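You operate a simulated robot arm through the tools that you are given. There is no shell and no other tool. Be economical: measure what you need, move in short steps, check, and stop when the job is done.

You are at the controls of a simulated robot arm. One attempt, no reset.

JOB
Take the green sample bobbin and put it in the yellow crate.
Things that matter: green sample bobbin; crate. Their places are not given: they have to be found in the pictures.

The check looks at the end state, three seconds after you hand in, the way a careful person would. Anything else that was tipped, shoved, dropped, spilled or broken makes it a failure.

ROBOT AND FRAMES
A 7-joint arm with a two-finger parallel gripper, fixed in place. Base frame: the origin is at the foot of the arm, x ahead of it, y to its left, z up; the work surface is at about z = 0. Readings come in m, degrees, newtons and seconds.
With the tool pointing down near the work surface it reaches from about 0.24 to 0.62 m from the base axis. Its first joint turns from -66.0 to 66.0 degrees. Payload 2.6 kg.
Tool frame: the origin (TCP) lies between the finger pads and is the grasp point; the fingertips stand 0.03 m ahead of it; z points along the fingers, y is the line along which they close. The gripper opens to 0.094 m. The fingers are 0.028 m wide and 0.01 m thick; the gripper's body (0.05 by 0.096 m) begins 0.055 m behind the TCP.
Orientation is told as [roll, pitch, yaw] about the base's x, y, z axes, in that order, counted from this pose: with the fingers straight down and closing along the base's y, the tool's x points along the base's -x, its y along +y and its z along -z.

CONTROLS
- The arm moves only by the tool jog_arm. Its argument "increments" is a list of rows, each a list of 7 numbers: the shift along the base's x, y, z in m, then the turn, a rotation vector about the base's x, y, z in degrees, then the opening, from 0 (shut) to 1 (fully open). In form: [[dx, dy, dz, rx, ry, rz, jaw], ...]. A call has 1 to 10 rows; each row shifts and turns the commanded pose from where the row before left it. Rows are played at 5 a second. More than 0.05 m and 8.6 degrees between two rows, or a gripper value outside its range, and nothing of the call is played. Where a pose cannot be reached the arm comes as near as it can. A force on the tool above 40 N (or 10 N above the force at the start of the call, whichever is more), or a blocked arm, ends the call early, and 0.2 s more pass. Each finger travels about 0.072 m/s and halts on what it meets, pressing with about 41 N; the grip force reading is that of the motor and also rises with nothing between the fingers. The clock runs only during rows and for 0.2 s after the last one: add rows that do not move to give the fingers time. It gives the time, the measured TCP pose, the force on the tool (base axes), the opening and the grip force at its end, in the units of the frame above (readings bear some noise).
- Cameras (640 x 400 px; columns grow to the right, rows downward): "scene" is fixed at [0.0162, 0.4162, 0.5681]; the picture's right is [-0.90, -0.45, 0.00], its down [-0.27, 0.54, -0.80] and it looks along [0.35, -0.71, -0.60] (base axes); focal length 316 px, centre (320, 200). "wrist" rides on the gripper at [-0.037, 0, -0.058] in the tool frame; the picture's right is [0.00, -1.00, 0.00], its down [0.97, 0.00, -0.24] and it looks along [0.24, 0.00, 0.97] (tool axes); focal length 218 px, centre (320, 200).
- camera(camera): a new picture of that camera. It takes no simulated time.
- probe_pixels(camera, pixels): for up to 12 pixels [column, row] of the newest picture of that camera ("zoom" is the newest enlarged one), the place [x, y, z] in the base frame of the surface seen there, good to about 0.003 m, but the place of the scene camera against the robot may be out by one fixed shift of up to 0.012 m in any direction. It takes no simulated time.
- close_up(camera, box): a new picture of the part [left, top, right, bottom] of that camera's present view, enlarged. It takes no simulated time.
- close_job(): hands the job in; it is judged then, once.

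Work in short steps. Measure before you move; look again where a grasp or a placing could have gone wrong, and mend it. You have 60 turns and 20 pictures in all, those below and enlarged ones among them. Open the gripper and draw the arm clear of the work before you hand the job in, unless the task says otherwise; then end with one line.

The tools are called after "Call:" by a JSON object that holds its "method" and its "body". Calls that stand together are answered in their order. jog_arm: Moves the arm, as the interface text tells. Its arguments: {"type":"object","properties":{"increments":{"type":"array"}},"required":["increments"]} The other tools are called the same way: camera (camera) takes a picture; probe_pixels (camera, pixels) gives the place of the surface under pixels of a picture; close_up (camera, box) takes an enlarged picture of a part of a camera's view; close_job () hands the job in.

At the start:

```text
time: 0.0
eef_pos: [0.2746, -0.1065, 0.2616]
tool_rot: [0.0, 0.0, -0.1]
force: [-0.1, 0.3, -0.2]
width: 0.0938
finger_force: 0.0
```

scene: 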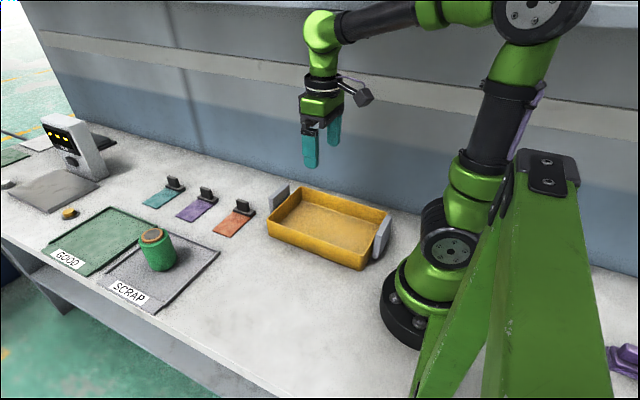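
wrist: 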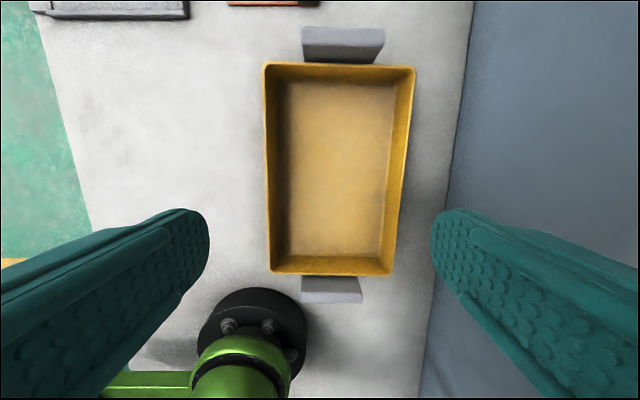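

The green bobbin stands on the SCRAP mat at about (157,250) in the scene view, and the yellow crate is at about (330,228). I'll enlarge the bobbin and measure both.

Call:
{"method": "close_up", "body": {"camera": "scene", "box": [100, 200, 228, 280]}}

Call:
{"method": "probe_pixels", "body": {"camera": "scene", "pixels": [[151, 235], [158, 258], [160, 269], [140, 240], [172, 238], [190, 265], [325, 228], [298, 187], [388, 212], [362, 268], [268, 228], [120, 265]]}}

Call:
{"method": "probe_pixels", "body": {"camera": "wrist", "pixels": [[335, 150], [265, 66], [413, 68], [392, 273], [270, 271], [340, 35], [330, 285], [200, 120]]}}

```text
5.00 times, centred on (164, 240) of scene
```

zoom: 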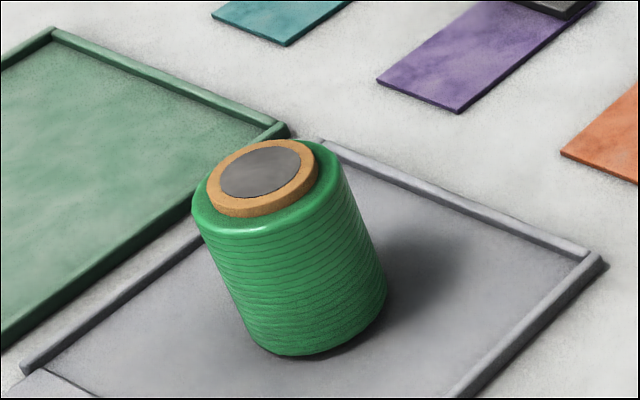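

```text
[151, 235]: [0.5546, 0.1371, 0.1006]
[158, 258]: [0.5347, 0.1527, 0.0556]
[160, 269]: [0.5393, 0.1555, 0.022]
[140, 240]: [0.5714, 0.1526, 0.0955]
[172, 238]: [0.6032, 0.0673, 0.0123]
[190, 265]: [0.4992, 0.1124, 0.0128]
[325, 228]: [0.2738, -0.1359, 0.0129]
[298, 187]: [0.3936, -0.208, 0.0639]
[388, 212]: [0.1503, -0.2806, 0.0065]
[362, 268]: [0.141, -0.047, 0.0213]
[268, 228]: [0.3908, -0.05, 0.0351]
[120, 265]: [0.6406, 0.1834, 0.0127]
```

```text
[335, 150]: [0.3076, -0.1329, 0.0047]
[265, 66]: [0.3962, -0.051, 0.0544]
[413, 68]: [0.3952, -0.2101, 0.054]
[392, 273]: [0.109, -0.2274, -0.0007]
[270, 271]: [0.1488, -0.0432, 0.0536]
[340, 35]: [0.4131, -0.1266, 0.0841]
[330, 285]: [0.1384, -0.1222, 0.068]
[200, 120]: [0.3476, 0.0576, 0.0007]
```

The bobbin is an upright cylinder at about (0.555, 0.13), with its top near z 0.10. The crate covers x 0.15–0.40 and y -0.21 to -0.05, with its rim at 0.054. I'll move high towards the bobbin so the wrist camera can measure it.

Call:
{"method": "jog_arm", "body": {"increments": [[0.03, 0.03, 0.005, 0, 0, 0, 1], [0.03, 0.03, 0.0, 0, 0, 0, 1], [0.03, 0.03, 0, 0, 0, 0, 1], [0.03, 0.03, 0, 0, 0, 0, 1], [0.03, 0.03, 0, 0, 0, 0, 1], [0.03, 0.03, 0, 0, 0, 0, 1], [0.03, 0.03, 0, 0, 0, 0, 1], [0.03, 0.027, 0, 0, 0, 0, 1], [0, 0, 0, 0, 0, 0, 1]]}}

Call:
{"method": "camera", "body": {"camera": "wrist"}}

```text
time: 2.0
eef_pos: [0.5152, 0.1301, 0.2648]
tool_rot: [0.0, 0.1, -0.2]
force: [0.4, 0.3, -0.4]
width: 0.0942
finger_force: 0.0
```

```text
16 pictures are left
```

wrist: 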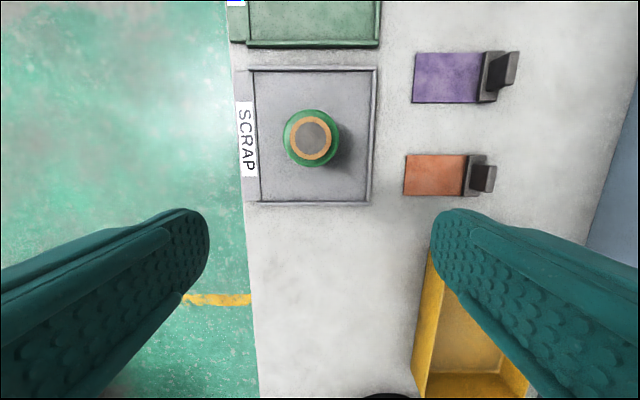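

The wrist view shows the bobbin top centred at about (311,138), with body edges near columns 283 and 340. I'll measure the top and edges.

Call:
{"method": "probe_pixels", "body": {"camera": "wrist", "pixels": [[311, 138], [311, 119], [311, 157], [292, 138], [330, 138], [286, 138], [336, 138], [311, 113], [311, 163], [265, 180], [373, 140], [300, 203]]}}

Call:
{"method": "close_up", "body": {"camera": "wrist", "box": [264, 100, 360, 180]}}

```text
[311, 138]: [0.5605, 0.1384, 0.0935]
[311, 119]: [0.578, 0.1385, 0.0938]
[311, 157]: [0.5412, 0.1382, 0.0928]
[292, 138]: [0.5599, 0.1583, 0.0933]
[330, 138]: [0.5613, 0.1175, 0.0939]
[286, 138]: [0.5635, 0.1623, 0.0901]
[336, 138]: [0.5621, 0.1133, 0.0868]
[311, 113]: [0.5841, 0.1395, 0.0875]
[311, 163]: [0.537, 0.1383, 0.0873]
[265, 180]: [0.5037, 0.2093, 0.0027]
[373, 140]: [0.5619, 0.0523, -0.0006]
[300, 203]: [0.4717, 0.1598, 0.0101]
```

```text
5.00 times, centred on (312, 140) of wrist
```

zoom: 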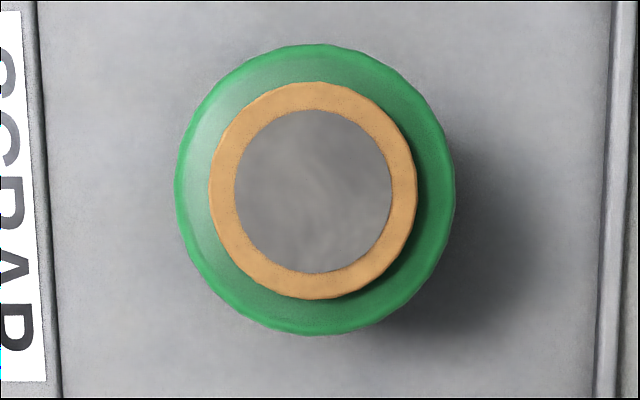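

The bobbin's centre is at (0.5605, 0.138), its diameter is about 0.058, and its top is at z 0.094. I'll centre over it and go down to TCP z of about 0.057 with the gripper open.

Call:
{"method": "jog_arm", "body": {"increments": [[0.023, 0.004, 0, 0, 0, 0, 1], [0.0223, 0.004, 0, 0, 0, 0, 1], [0, 0, -0.04, 0, 0, 0, 1], [0, 0, -0.04, 0, 0, 0, 1], [0, 0, -0.04, 0, 0, 0, 1], [0, 0, -0.03, 0, 0, 0, 1], [0, 0, -0.03, 0, 0, 0, 1], [0, 0, -0.027, 0, 0, 0, 1], [0, 0, 0, 0, 0, 0, 1]]}}

Call:
{"method": "camera", "body": {"camera": "wrist"}}

```text
time: 4.0
eef_pos: [0.5495, 0.1364, 0.0583]
tool_rot: [-0.1, -0.1, -0.2]
force: [-0.2, 0.4, 0.0]
width: 0.094
finger_force: 0.1
out of reach, approached as far as the arm can: row 2
```

```text
14 pictures are left
```

wrist: 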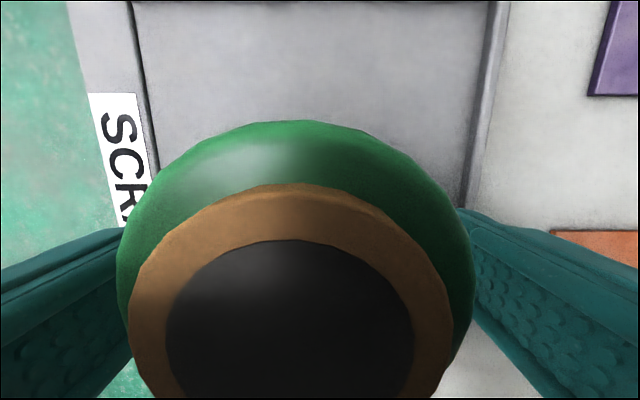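

The reach limit at height left x about 0.011 short of centre. There's more reach down here, so I'll shift forward.

Call:
{"method": "jog_arm", "body": {"increments": [[0.006, 0.001, 0, 0, 0, 0, 1], [0.005, 0.0006, 0, 0, 0, 0, 1], [0, 0, 0, 0, 0, 0, 1]]}}

```text
time: 4.8
eef_pos: [0.5607, 0.1376, 0.0597]
tool_rot: [0.0, 0.0, -0.1]
force: [-0.3, -0.2, -0.4]
width: 0.0938
finger_force: 0.0
```

Now centred at (0.561, 0.138), so I'll close the fingers gradually.

Call:
{"method": "jog_arm", "body": {"increments": [[0, 0, 0, 0, 0, 0, 0.75], [0, 0, 0, 0, 0, 0, 0.6], [0, 0, 0, 0, 0, 0, 0.3], [0, 0, 0, 0, 0, 0, 0.3], [0, 0, 0, 0, 0, 0, 0.3]]}}

```text
time: 6.0
eef_pos: [0.5613, 0.1367, 0.0599]
tool_rot: [-0.1, 0.0, -0.1]
force: [0.3, -0.4, -0.1]
width: 0.0593
finger_force: 41.2
```

The fingers stopped at 0.059 with 41 N, which fits the bobbin. I'll lift a little and check the hold.

Call:
{"method": "jog_arm", "body": {"increments": [[0, 0, 0.01, 0, 0, 0, 0.3], [0, 0, 0.015, 0, 0, 0, 0.3], [-0.01, 0, 0.02, 0, 0, 0, 0.3], [0, 0, 0, 0, 0, 0, 0.3]]}}

Call:
{"method": "camera", "body": {"camera": "scene"}}

```text
time: 7.0
eef_pos: [0.5511, 0.1371, 0.1027]
tool_rot: [-0.1, 0.0, -0.2]
force: [-0.2, 0.0, 0.1]
width: 0.0589
finger_force: 40.7
```

```text
13 pictures are left
```

scene: 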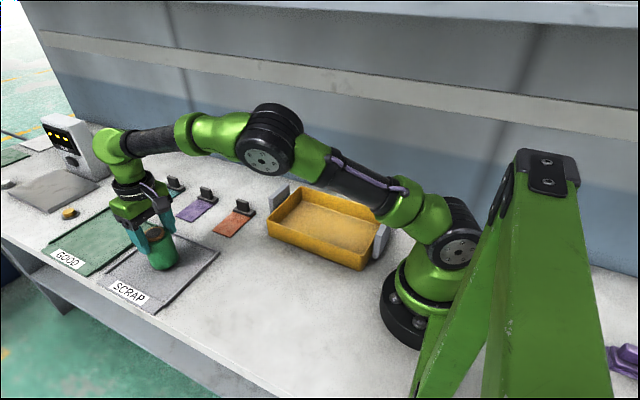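

The force reading shows no weight and the bobbin's bottom still appears near row 270. I'll look closer to see whether it lifted.

Call:
{"method": "close_up", "body": {"camera": "scene", "box": [100, 200, 228, 280]}}

Call:
{"method": "camera", "body": {"camera": "wrist"}}

```text
5.00 times, centred on (164, 240) of scene
```

zoom: 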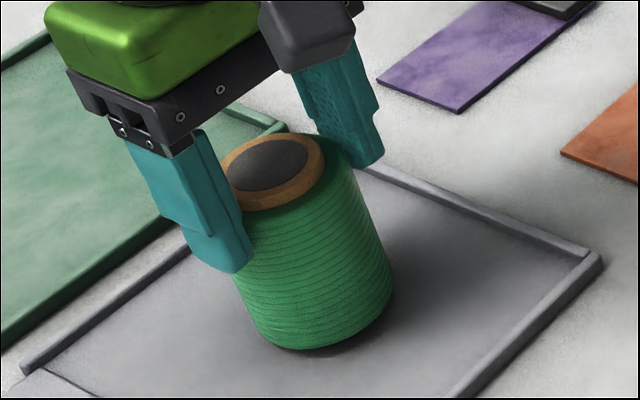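

```text
11 pictures are left
```

wrist: 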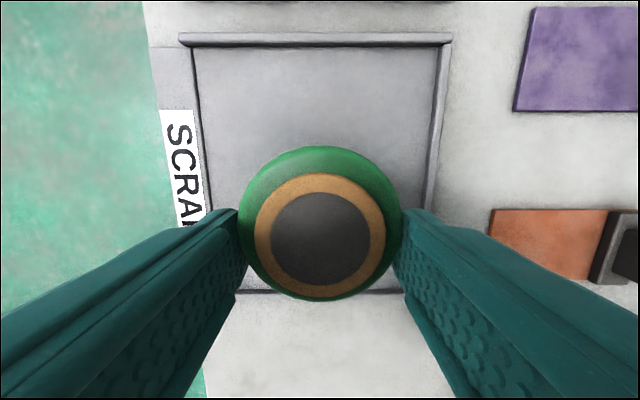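

The bobbin is still on the mat: the fingers slid up its smooth winding, and the tips are now near the top. I'll measure where it stands now, and the height of the wooden rim.

Call:
{"method": "probe_pixels", "body": {"camera": "wrist", "pixels": [[320, 238], [320, 178], [320, 290], [262, 238], [378, 238], [320, 160], [320, 168], [320, 150], [380, 200], [320, 186]]}}

Call:
{"method": "probe_pixels", "body": {"camera": "zoom", "pixels": [[270, 165], [265, 200], [268, 208], [290, 210], [300, 230], [315, 270], [310, 310], [310, 340], [310, 347], [350, 320], [310, 365]]}}

```text
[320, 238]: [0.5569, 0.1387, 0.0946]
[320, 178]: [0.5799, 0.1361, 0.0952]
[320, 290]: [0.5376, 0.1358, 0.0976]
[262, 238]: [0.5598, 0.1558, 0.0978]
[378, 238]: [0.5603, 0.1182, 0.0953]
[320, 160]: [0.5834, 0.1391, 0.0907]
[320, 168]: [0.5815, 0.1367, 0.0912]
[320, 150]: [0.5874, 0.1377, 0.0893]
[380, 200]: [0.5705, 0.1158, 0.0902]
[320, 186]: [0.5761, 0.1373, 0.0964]
```

```text
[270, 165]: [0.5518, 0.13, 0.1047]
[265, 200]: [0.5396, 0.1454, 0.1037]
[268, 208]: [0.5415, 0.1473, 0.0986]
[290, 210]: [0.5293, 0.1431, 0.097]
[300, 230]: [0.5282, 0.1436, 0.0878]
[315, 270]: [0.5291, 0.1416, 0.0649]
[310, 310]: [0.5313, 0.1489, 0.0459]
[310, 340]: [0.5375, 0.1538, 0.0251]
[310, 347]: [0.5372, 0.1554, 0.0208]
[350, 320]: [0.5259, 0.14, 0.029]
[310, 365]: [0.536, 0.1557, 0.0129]
```

The bobbin stands at about (0.559, 0.137), top z 0.095, still upright. I'll open, go back down slightly deeper and grip again. This time I'll lift very slowly and read the force.

Call:
{"method": "jog_arm", "body": {"increments": [[0, 0, 0, 0, 0, 0, 1], [0, 0, 0, 0, 0, 0, 1], [0, 0, 0, 0, 0, 0, 1], [0.008, 0, -0.015, 0, 0, 0, 1], [0, 0, -0.02, 0, 0, 0, 1], [0, 0, -0.019, 0, 0, 0, 1], [0, 0, 0, 0, 0, 0, 1]]}}

Call:
{"method": "jog_arm", "body": {"increments": [[0, 0, 0, 0, 0, 0, 0.7], [0, 0, 0, 0, 0, 0, 0.3], [0, 0, 0, 0, 0, 0, 0], [0, 0, 0, 0, 0, 0, 0], [0, 0, 0, 0, 0, 0, 0], [0, 0, 0, 0, 0, 0, 0]]}}

Call:
{"method": "jog_arm", "body": {"increments": [[0, 0, 0.003, 0, 0, 0, 0], [0, 0, 0.003, 0, 0, 0, 0], [0, 0, 0.003, 0, 0, 0, 0]]}}

Call:
{"method": "close_up", "body": {"camera": "scene", "box": [100, 200, 228, 280]}}

```text
time: 8.6
eef_pos: [0.558, 0.1368, 0.0506]
tool_rot: [-0.1, 0.0, 0.0]
force: [0.6, -0.3, 0.3]
width: 0.0941
finger_force: 0.1
```

```text
time: 10.0
eef_pos: [0.5579, 0.1373, 0.0502]
tool_rot: [-0.2, 0.0, -0.1]
force: [-1.4, 0.0, -0.1]
width: 0.0591
finger_force: 41.1
```

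```text
time: 10.8
eef_pos: [0.5581, 0.1386, 0.0601]
tool_rot: [0.0, 0.0, -0.1]
force: [-0.2, -1.3, -1.3]
width: 0.059
finger_force: 41.3
```

```text
5.00 times, centred on (164, 240) of scene
```

zoom: 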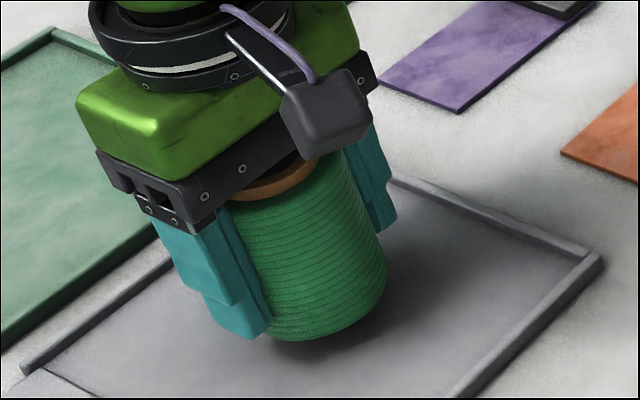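

The slow lift works: the bobbin's bottom edge has risen to row 340 of the enlargement with a shadow gap, and the force shows about 1.3 N of weight. I'll keep lifting slowly and check for slip.

Call:
{"method": "jog_arm", "body": {"increments": [[0, 0, 0.003, 0, 0, 0, 0], [0, 0, 0.003, 0, 0, 0, 0], [0, 0, 0.003, 0, 0, 0, 0], [0, 0, 0.003, 0, 0, 0, 0], [0, 0, 0.003, 0, 0, 0, 0], [0, 0, 0.003, 0, 0, 0, 0], [0, 0, 0.003, 0, 0, 0, 0], [0, 0, 0, 0, 0, 0, 0]]}}

Call:
{"method": "close_up", "body": {"camera": "scene", "box": [100, 200, 228, 280]}}

```text
time: 12.6
eef_pos: [0.559, 0.1377, 0.0791]
tool_rot: [-0.1, 0.0, -0.1]
force: [-0.4, -0.2, -1.7]
width: 0.059
finger_force: 40.9
```

```text
5.00 times, centred on (164, 240) of scene
```

zoom: 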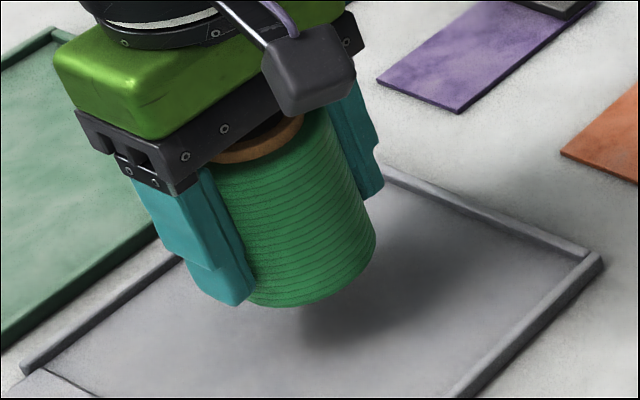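

It holds: bobbin and fingertips rose together with no slip. I'll keep going gently, rising and drawing inward.

Call:
{"method": "jog_arm", "body": {"increments": [[0, 0, 0.004, 0, 0, 0, 0], [0, 0, 0.005, 0, 0, 0, 0], [-0.001, -0.001, 0.006, 0, 0, 0, 0], [-0.002, -0.002, 0.006, 0, 0, 0, 0], [-0.003, -0.003, 0.006, 0, 0, 0, 0], [-0.004, -0.004, 0.006, 0, 0, 0, 0], [-0.004, -0.004, 0.006, 0, 0, 0, 0], [-0.004, -0.004, 0.006, 0, 0, 0, 0], [-0.004, -0.004, 0.006, 0, 0, 0, 0], [-0.004, -0.004, 0.005, 0, 0, 0, 0]]}}

Call:
{"method": "camera", "body": {"camera": "wrist"}}

```text
time: 14.8
eef_pos: [0.5323, 0.111, 0.1364]
tool_rot: [-0.1, 0.0, 0.0]
force: [-0.8, -0.3, -1.9]
width: 0.0589
finger_force: 40.7
```

```text
8 pictures are left
```

wrist: 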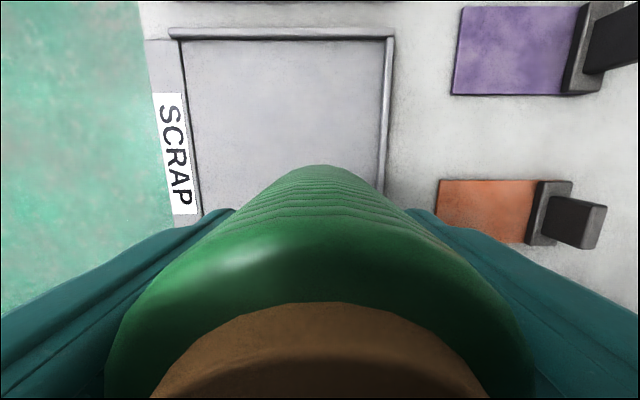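

The bobbin is held, but the wrist view suggests its lower end has swung a little towards +x. I'll check from the scene camera.

Call:
{"method": "close_up", "body": {"camera": "scene", "box": [100, 180, 260, 280]}}

```text
4.00 times, centred on (180, 230) of scene
```

zoom: 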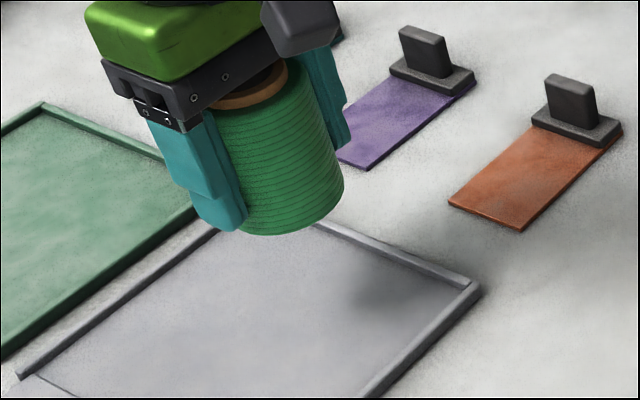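

The tilt is small and the grip is sound. I'll move on gently towards the crate while rising to TCP z of about 0.175.

Call:
{"method": "jog_arm", "body": {"increments": [[-0.004, -0.004, 0.004, 0, 0, 0, 0], [-0.005, -0.005, 0.004, 0, 0, 0, 0], [-0.006, -0.006, 0.004, 0, 0, 0, 0], [-0.007, -0.007, 0.004, 0, 0, 0, 0], [-0.007, -0.007, 0.004, 0, 0, 0, 0], [-0.007, -0.007, 0.004, 0, 0, 0, 0], [-0.007, -0.007, 0.004, 0, 0, 0, 0], [-0.007, -0.007, 0.004, 0, 0, 0, 0], [-0.007, -0.007, 0.004, 0, 0, 0, 0], [-0.006, -0.006, 0.003, 0, 0, 0, 0]]}}

Call:
{"method": "jog_arm", "body": {"increments": [[-0.005, -0.005, 0, 0, 0, 0, 0], [-0.006, -0.006, 0, 0, 0, 0, 0], [-0.007, -0.007, 0, 0, 0, 0, 0], [-0.008, -0.008, 0, 0, 0, 0, 0], [-0.008, -0.008, 0, 0, 0, 0, 0], [-0.008, -0.008, 0, 0, 0, 0, 0], [-0.008, -0.008, 0, 0, 0, 0, 0], [-0.008, -0.008, 0, 0, 0, 0, 0], [-0.008, -0.008, 0, 0, 0, 0, 0], [-0.006, -0.006, 0, 0, 0, 0, 0]]}}

```text
time: 17.0
eef_pos: [0.4692, 0.0485, 0.1752]
tool_rot: [-0.1, 0.0, -0.1]
force: [-0.4, 0.3, -1.3]
width: 0.0591
finger_force: 41.2
```

```text
time: 19.2
eef_pos: [0.3974, -0.0236, 0.1754]
tool_rot: [0.0, 0.0, 0.1]
force: [-0.3, -0.9, -1.4]
width: 0.0593
finger_force: 40.8
```

The weight is still on the gripper. I'll check the picture before crossing the crate rim.

Call:
{"method": "camera", "body": {"camera": "scene"}}

```text
6 pictures are left
```

scene: 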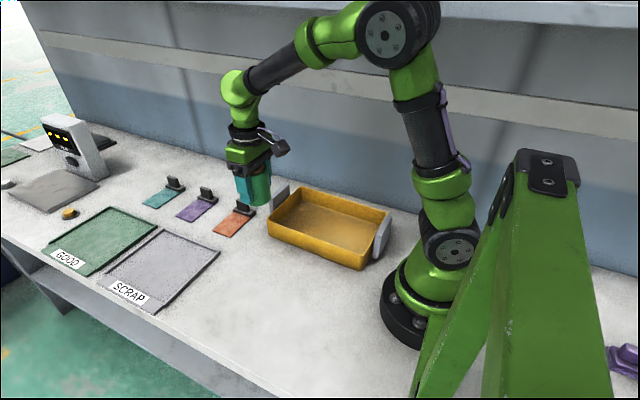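

The bobbin is still held at about (258,190) and clear of everything. I'll carry on to above the crate's middle, about (0.285, -0.13).

Call:
{"method": "jog_arm", "body": {"increments": [[-0.005, -0.005, 0, 0, 0, 0, 0], [-0.006, -0.006, 0, 0, 0, 0, 0], [-0.007, -0.007, 0, 0, 0, 0, 0], [-0.008, -0.008, 0, 0, 0, 0, 0], [-0.008, -0.008, 0, 0, 0, 0, 0], [-0.008, -0.008, 0, 0, 0, 0, 0], [-0.008, -0.008, 0, 0, 0, 0, 0], [-0.008, -0.008, 0, 0, 0, 0, 0], [-0.008, -0.008, 0, 0, 0, 0, 0], [-0.008, -0.008, 0, 0, 0, 0, 0]]}}

Call:
{"method": "jog_arm", "body": {"increments": [[-0.007, -0.007, 0, 0, 0, 0, 0], [-0.007, -0.007, 0, 0, 0, 0, 0], [-0.007, -0.007, 0, 0, 0, 0, 0], [-0.007, -0.007, 0, 0, 0, 0, 0], [-0.005, -0.005, 0, 0, 0, 0, 0], [-0.003, -0.002, 0, 0, 0, 0, 0], [0, 0, 0, 0, 0, 0, 0]]}}

Call:
{"method": "camera", "body": {"camera": "wrist"}}

Call:
{"method": "close_up", "body": {"camera": "scene", "box": [248, 140, 408, 280]}}

```text
time: 21.4
eef_pos: [0.3282, -0.0864, 0.1854]
tool_rot: [-0.2, 0.2, -0.3]
force: [-0.7, -0.1, -1.5]
width: 0.0593
finger_force: 40.5
out of reach, approached as far as the arm can: row 9, 10
```

```text
time: 23.0
eef_pos: [0.3142, -0.0923, 0.1973]
tool_rot: [0.0, 0.1, -0.1]
force: [0.2, -0.3, -1.7]
width: 0.0591
finger_force: 40.9
out of reach, approached as far as the arm can: row 1, 2, 3, 4, 5, 6
```

```text
5 pictures are left
```

wrist: 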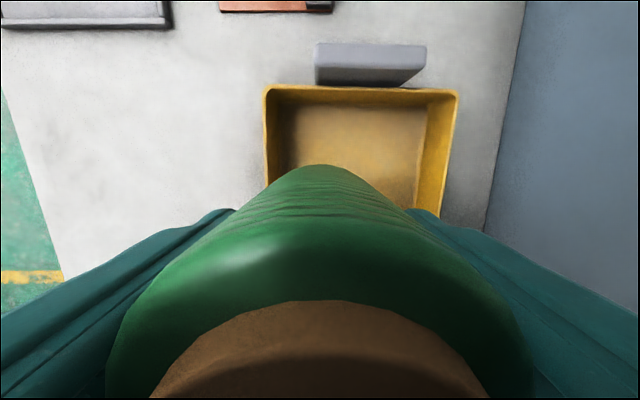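

```text
2.86 times, centred on (328, 210) of scene
```

zoom: 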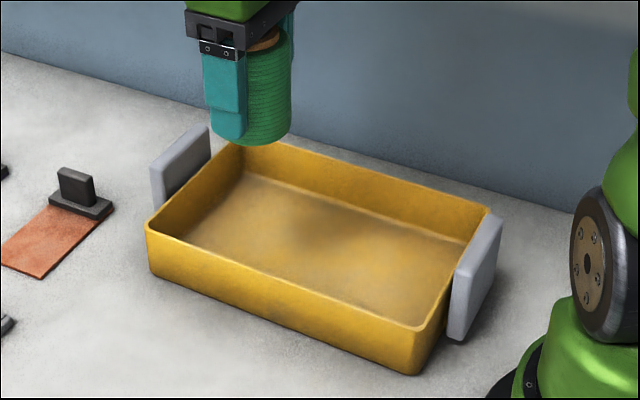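

The arm hit its inner reach limit at (0.314, -0.092, 0.197), but the crate extends to x ≈ 0.39. So I'll slide sideways to about (0.322, -0.13), still over the crate.

Call:
{"method": "jog_arm", "body": {"increments": [[0.002, -0.005, 0, 0, 0, 0, 0], [0.002, -0.006, 0, 0, 0, 0, 0], [0.002, -0.007, 0, 0, 0, 0, 0], [0.002, -0.007, 0, 0, 0, 0, 0], [0, -0.007, 0, 0, 0, 0, 0], [0, -0.006, 0, 0, 0, 0, 0], [0, 0, 0, 0, 0, 0, 0]]}}

```text
time: 24.6
eef_pos: [0.329, -0.117, 0.216]
tool_rot: [0.1, 0.0, -0.3]
force: [0.1, 0.4, -1.5]
width: 0.0588
finger_force: 41.3
out of reach, approached as far as the arm can: row 1, 2, 3, 4, 5, 6
```

The arm is being deflected upward at a joint limit. The start pose (0.275, -0.107, 0.26) was reachable, so I'll rise gently towards that height and check the reading.

Call:
{"method": "jog_arm", "body": {"increments": [[0, 0, 0.005, 0, 0, 0, 0], [0, 0, 0.006, 0, 0, 0, 0], [0, 0, 0.007, 0, 0, 0, 0], [0, 0, 0.007, 0, 0, 0, 0], [0, 0, 0.006, 0, 0, 0, 0], [0, 0, 0, 0, 0, 0, 0]]}}

```text
time: 26.0
eef_pos: [0.3282, -0.1159, 0.2454]
tool_rot: [-0.1, -0.1, -0.1]
force: [0.8, -0.2, -0.7]
width: 0.0593
finger_force: 41.5
```

It is reachable again, and the commanded pose matches the measured one. I'll centre in y, then descend straight down at this radius.

Call:
{"method": "jog_arm", "body": {"increments": [[0, -0.004, 0, 0, 0, 0, 0], [0, -0.005, 0, 0, 0, 0, 0], [0, -0.005, -0.004, 0, 0, 0, 0], [0, 0, -0.006, 0, 0, 0, 0], [0, 0, -0.007, 0, 0, 0, 0], [0, 0, -0.007, 0, 0, 0, 0], [0, 0, -0.007, 0, 0, 0, 0], [0, 0, -0.007, 0, 0, 0, 0], [0, 0, -0.007, 0, 0, 0, 0], [0, 0, 0, 0, 0, 0, 0]]}}

```text
time: 28.2
eef_pos: [0.3347, -0.1192, 0.214]
tool_rot: [0.0, 0.1, -0.2]
force: [-0.3, -0.4, -0.9]
width: 0.0591
finger_force: 41.0
out of reach, approached as far as the arm can: row 6, 7, 8, 9
```

The limit appears to depend on azimuth, possibly a wrist or elbow joint. I'll turn the tool yaw gently to line up with the arm's radial direction (about -19°), then try descending.

Call:
{"method": "jog_arm", "body": {"increments": [[0, 0, 0.006, 0, 0, 0, 0], [0, 0, 0.006, 0, 0, -3, 0], [0, 0, 0, 0, 0, -4, 0], [0, 0, 0, 0, 0, -4, 0], [0, 0, 0, 0, 0, -4, 0], [0, 0, 0, 0, 0, -4, 0], [0, 0, -0.005, 0, 0, 0, 0], [0, 0, -0.006, 0, 0, 0, 0], [0, 0, -0.006, 0, 0, 0, 0], [0, 0, -0.006, 0, 0, 0, 0]]}}

```text
time: 30.4
eef_pos: [0.335, -0.1182, 0.2031]
tool_rot: [-0.1, 0.0, -19.1]
force: [-0.5, 0.3, -0.7]
width: 0.0591
finger_force: 40.7
```

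Aligning the yaw freed the motion, with z now 0.203 and no reach warning. I'll continue down and slightly to -y.

Call:
{"method": "jog_arm", "body": {"increments": [[0, -0.001, -0.005, 0, 0, 0, 0], [-0.001, -0.001, -0.006, 0, 0, 0, 0], [-0.001, -0.001, -0.006, 0, 0, 0, 0], [-0.001, -0.001, -0.006, 0, 0, 0, 0], [-0.001, -0.001, -0.006, 0, 0, 0, 0], [-0.001, -0.001, -0.006, 0, 0, 0, 0], [-0.001, -0.001, -0.006, 0, 0, 0, 0], [-0.001, -0.001, -0.006, 0, 0, 0, 0], [-0.001, -0.001, -0.006, 0, 0, 0, 0], [0, 0, 0, 0, 0, 0, 0]]}}

```text
time: 32.6
eef_pos: [0.3261, -0.1268, 0.1504]
tool_rot: [-0.1, 0.0, -19.1]
force: [0.3, -0.4, -1.8]
width: 0.059
finger_force: 40.9
```

All good at (0.326, -0.127, 0.150). I'll shift slightly inward and down, then check the picture before the final lowering.

Call:
{"method": "jog_arm", "body": {"increments": [[-0.003, -0.001, -0.003, 0, 0, 0, 0], [-0.004, -0.001, -0.004, 0, 0, 0, 0], [-0.004, -0.001, -0.005, 0, 0, 0, 0], [-0.004, 0, -0.005, 0, 0, 0, 0], [-0.003, 0, -0.005, 0, 0, 0, 0], [0, 0, -0.005, 0, 0, 0, 0], [0, 0, -0.004, 0, 0, 0, 0], [0, 0, 0, 0, 0, 0, 0]]}}

Call:
{"method": "close_up", "body": {"camera": "scene", "box": [248, 140, 408, 280]}}

```text
time: 34.4
eef_pos: [0.3089, -0.1297, 0.119]
tool_rot: [-0.2, 0.0, -19.1]
force: [1.1, -0.3, -1.0]
width: 0.0589
finger_force: 40.7
```

```text
2.86 times, centred on (328, 210) of scene
```

zoom: 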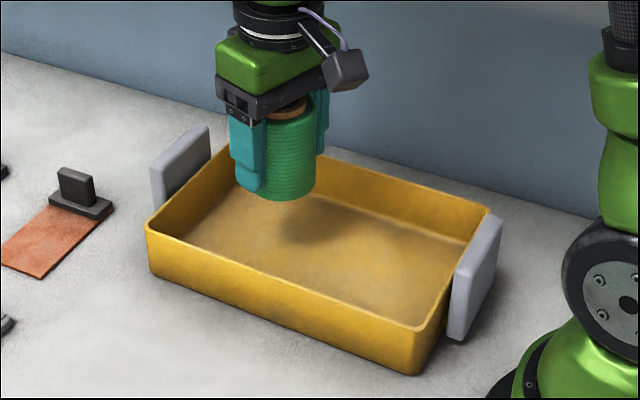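

The bobbin hangs over the crate, clear of the walls. I'll lower it to TCP z of about 0.062.

Call:
{"method": "jog_arm", "body": {"increments": [[0, 0, -0.005, 0, 0, 0, 0], [0, 0, -0.006, 0, 0, 0, 0], [0, 0, -0.007, 0, 0, 0, 0], [0, 0, -0.007, 0, 0, 0, 0], [0, 0, -0.007, 0, 0, 0, 0], [0, 0, -0.007, 0, 0, 0, 0], [0, 0, -0.007, 0, 0, 0, 0], [0, 0, -0.006, 0, 0, 0, 0], [0, 0, -0.005, 0, 0, 0, 0], [0, 0, 0, 0, 0, 0, 0]]}}

Call:
{"method": "jog_arm", "body": {"increments": [[0, 0, -0.003, 0, 0, 0, 0], [0, 0, 0, 0, 0, 0, 0]]}}

Call:
{"method": "jog_arm", "body": {"increments": [[0, 0, -0.002, 0, 0, 0, 0], [0, 0, 0, 0, 0, 0, 0]]}}

```text
time: 36.6
eef_pos: [0.3143, -0.126, 0.0972]
tool_rot: [-0.1, 0.1, -19.1]
force: [0.2, 0.0, -1.6]
width: 0.0592
finger_force: 40.9
out of reach, approached as far as the arm can: row 4, 5, 6, 7, 8, 9
```

```text
time: 37.2
eef_pos: [0.3138, -0.123, 0.0959]
tool_rot: [0.3, -0.1, -19.5]
force: [0.0, -0.8, -1.4]
width: 0.0589
finger_force: 41.3
```

```text
time: 37.8
eef_pos: [0.315, -0.1214, 0.0934]
tool_rot: [-0.2, 0.2, -19.3]
force: [0.2, -0.2, -1.2]
width: 0.0592
finger_force: 41.2
```

The limit stopped it again at z 0.093. I'll move out a little in x and turn the yaw further the same way, then continue down.

Call:
{"method": "jog_arm", "body": {"increments": [[0.003, -0.002, 0.002, 0, 0, -3, 0], [0.004, -0.002, 0.002, 0, 0, -4, 0], [0.003, -0.001, 0, 0, 0, -4, 0], [0, 0, 0, 0, 0, -4, 0], [0, 0, 0, 0, 0, -3, 0], [0, 0, -0.005, 0, 0, 0, 0], [0, 0, -0.006, 0, 0, 0, 0], [0, 0, -0.006, 0, 0, 0, 0], [0, 0, -0.005, 0, 0, 0, 0], [0, 0, 0, 0, 0, 0, 0]]}}

```text
time: 40.0
eef_pos: [0.3233, -0.1306, 0.0749]
tool_rot: [-0.1, 0.0, -37.1]
force: [-0.1, 0.8, -1.8]
width: 0.0589
finger_force: 41.0
```

That worked, and z is now 0.075 with no warning. I'll lower in small steps towards the floor.

Call:
{"method": "jog_arm", "body": {"increments": [[0, 0, -0.004, 0, 0, 0, 0], [0, 0, -0.004, 0, 0, 0, 0], [0, 0, -0.004, 0, 0, 0, 0], [0, 0, 0, 0, 0, 0, 0]]}}

Call:
{"method": "jog_arm", "body": {"increments": [[0, 0, -0.003, 0, 0, 0, 0], [0, 0, 0, 0, 0, 0, 0]]}}

Call:
{"method": "jog_arm", "body": {"increments": [[0, 0, -0.003, 0, 0, 0, 0], [0, 0, 0, 0, 0, 0, 0]]}}

Call:
{"method": "close_up", "body": {"camera": "scene", "box": [248, 140, 408, 280]}}

```text
time: 41.0
eef_pos: [0.3232, -0.1312, 0.0626]
tool_rot: [-0.1, 0.0, -37.0]
force: [-0.2, 0.6, -2.2]
width: 0.0592
finger_force: 40.9
```

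```text
time: 41.6
eef_pos: [0.3234, -0.1297, 0.0598]
tool_rot: [-0.1, 0.0, -37.1]
force: [-0.2, 0.0, -2.3]
width: 0.0589
finger_force: 41.0
```

```text
time: 42.2
eef_pos: [0.3234, -0.1291, 0.0557]
tool_rot: [-0.2, 0.1, -37.1]
force: [0.3, -0.6, -2.0]
width: 0.0589
finger_force: 40.7
```

```text
2.86 times, centred on (328, 210) of scene
```

zoom: 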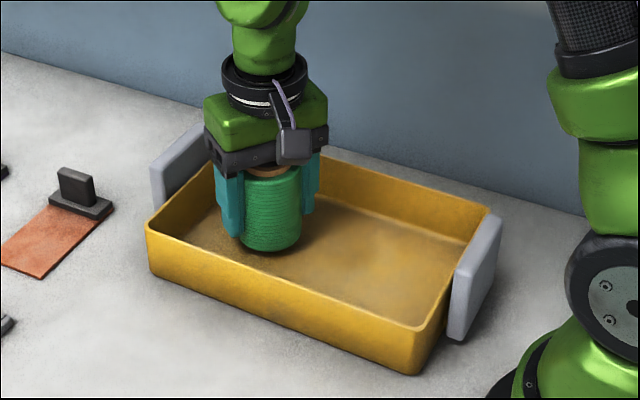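

The bobbin is just above the crate floor. I'll creep down until the force shows contact.

Call:
{"method": "jog_arm", "body": {"increments": [[0, 0, -0.002, 0, 0, 0, 0], [0, 0, 0, 0, 0, 0, 0]]}}

Call:
{"method": "jog_arm", "body": {"increments": [[0, 0, -0.002, 0, 0, 0, 0], [0, 0, 0, 0, 0, 0, 0]]}}

```text
time: 42.8
eef_pos: [0.3221, -0.1296, 0.0554]
tool_rot: [-0.1, 0.0, -37.2]
force: [0.8, 0.6, -0.9]
width: 0.059
finger_force: 41.2
```

```text
time: 43.4
eef_pos: [0.3226, -0.1301, 0.0519]
tool_rot: [-0.2, 0.0, -37.1]
force: [0.2, 0.8, -2.1]
width: 0.059
finger_force: 41.1
```

The force still shows the hanging weight, so I'll go slightly lower.

Call:
{"method": "jog_arm", "body": {"increments": [[0, 0, -0.002, 0, 0, 0, 0], [0, 0, 0, 0, 0, 0, 0]]}}

Call:
{"method": "jog_arm", "body": {"increments": [[0, 0, -0.002, 0, 0, 0, 0], [0, 0, 0, 0, 0, 0, 0]]}}

```text
time: 44.0
eef_pos: [0.3232, -0.1303, 0.0516]
tool_rot: [-0.1, -0.1, -37.0]
force: [-3.7, 1.1, 11.9]
width: 0.0591
finger_force: 40.8
```

```text
time: 44.6
eef_pos: [0.324, -0.131, 0.0506]
tool_rot: [-0.1, -0.2, -37.0]
force: [-4.7, 2.9, 32.0]
width: 0.0591
finger_force: 41.2
```

There's contact with the floor (+32 N). I'll ease up 2 mm to relieve it, open the fingers gradually, then raise straight up.

Call:
{"method": "jog_arm", "body": {"increments": [[0, 0, 0.002, 0, 0, 0, 0], [0, 0, 0, 0, 0, 0, 0.65], [0, 0, 0, 0, 0, 0, 0.72], [0, 0, 0, 0, 0, 0, 0.8], [0, 0, 0, 0, 0, 0, 0.88], [0, 0, 0, 0, 0, 0, 0.88]]}}

Call:
{"method": "camera", "body": {"camera": "wrist"}}

```text
time: 46.0
eef_pos: [0.3241, -0.1294, 0.0508]
tool_rot: [-0.1, 0.0, -37.1]
force: [-0.8, -0.7, 0.3]
width: 0.0826
finger_force: 0.1
```

```text
1 pictures are left
```

wrist: 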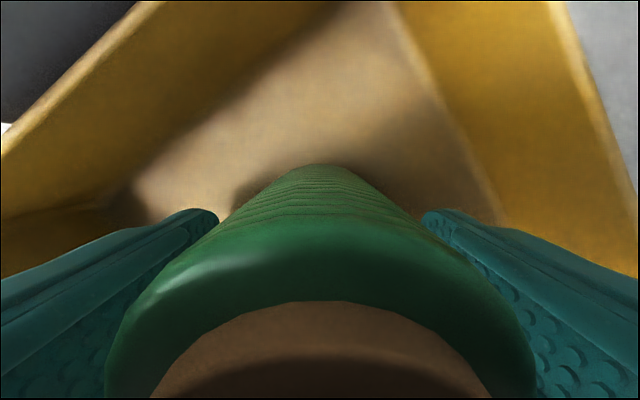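

The fingers are free on both sides and the bobbin stands on the crate floor. I'll raise straight up slowly, then clear.

Call:
{"method": "jog_arm", "body": {"increments": [[0, 0, 0.006, 0, 0, 0, 0.88], [0, 0, 0.012, 0, 0, 0, 0.88], [0, 0, 0.015, 0, 0, 0, 0.88], [0, 0, 0.015, 0, 0, 0, 0.88], [0, 0, 0.015, 0, 0, 0, 0.88], [0, 0, 0.02, 0, 0, 0, 0.88], [0, 0, 0.02, 0, 0, 0, 0.88], [0, 0, 0.02, 0, 0, 0, 0.88], [0, 0, 0.02, 0, 0, 0, 0.88], [0, 0, 0.02, 0, 0, 0, 0.88]]}}

Call:
{"method": "jog_arm", "body": {"increments": [[0.01, 0.02, 0.01, 0, 0, 0, 1], [0.01, 0.03, 0, 0, 0, 0, 1], [0.01, 0.03, 0, 0, 0, 0, 1], [0.01, 0.03, 0, 0, 0, 0, 1], [0, 0, 0, 0, 0, 0, 1]]}}

Call:
{"method": "camera", "body": {"camera": "scene"}}

```text
time: 48.2
eef_pos: [0.3225, -0.1297, 0.2144]
tool_rot: [-0.1, 0.0, -37.1]
force: [0.0, -0.3, -0.5]
width: 0.0825
finger_force: 0.2
```

```text
time: 49.4
eef_pos: [0.3634, -0.0188, 0.2237]
tool_rot: [0.0, 0.0, -37.1]
force: [0.1, 0.7, -0.8]
width: 0.0935
finger_force: 0.1
```

```text
0 pictures are left
```

scene: 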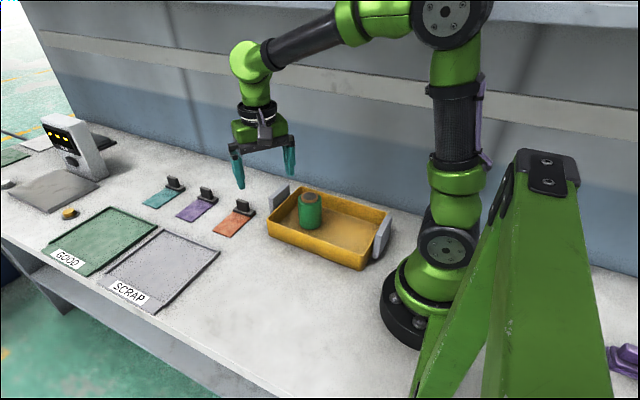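

The bobbin stands upright in the yellow crate at about (310,210), nothing else has moved, and the arm is clear with the gripper open. I'm handing in.

Call:
{"method": "close_job", "body": {}}

```text
The job is handed in.
```

The green sample bobbin is standing upright in the yellow crate, nothing else in view was disturbed, and the arm is clear with its gripper open.
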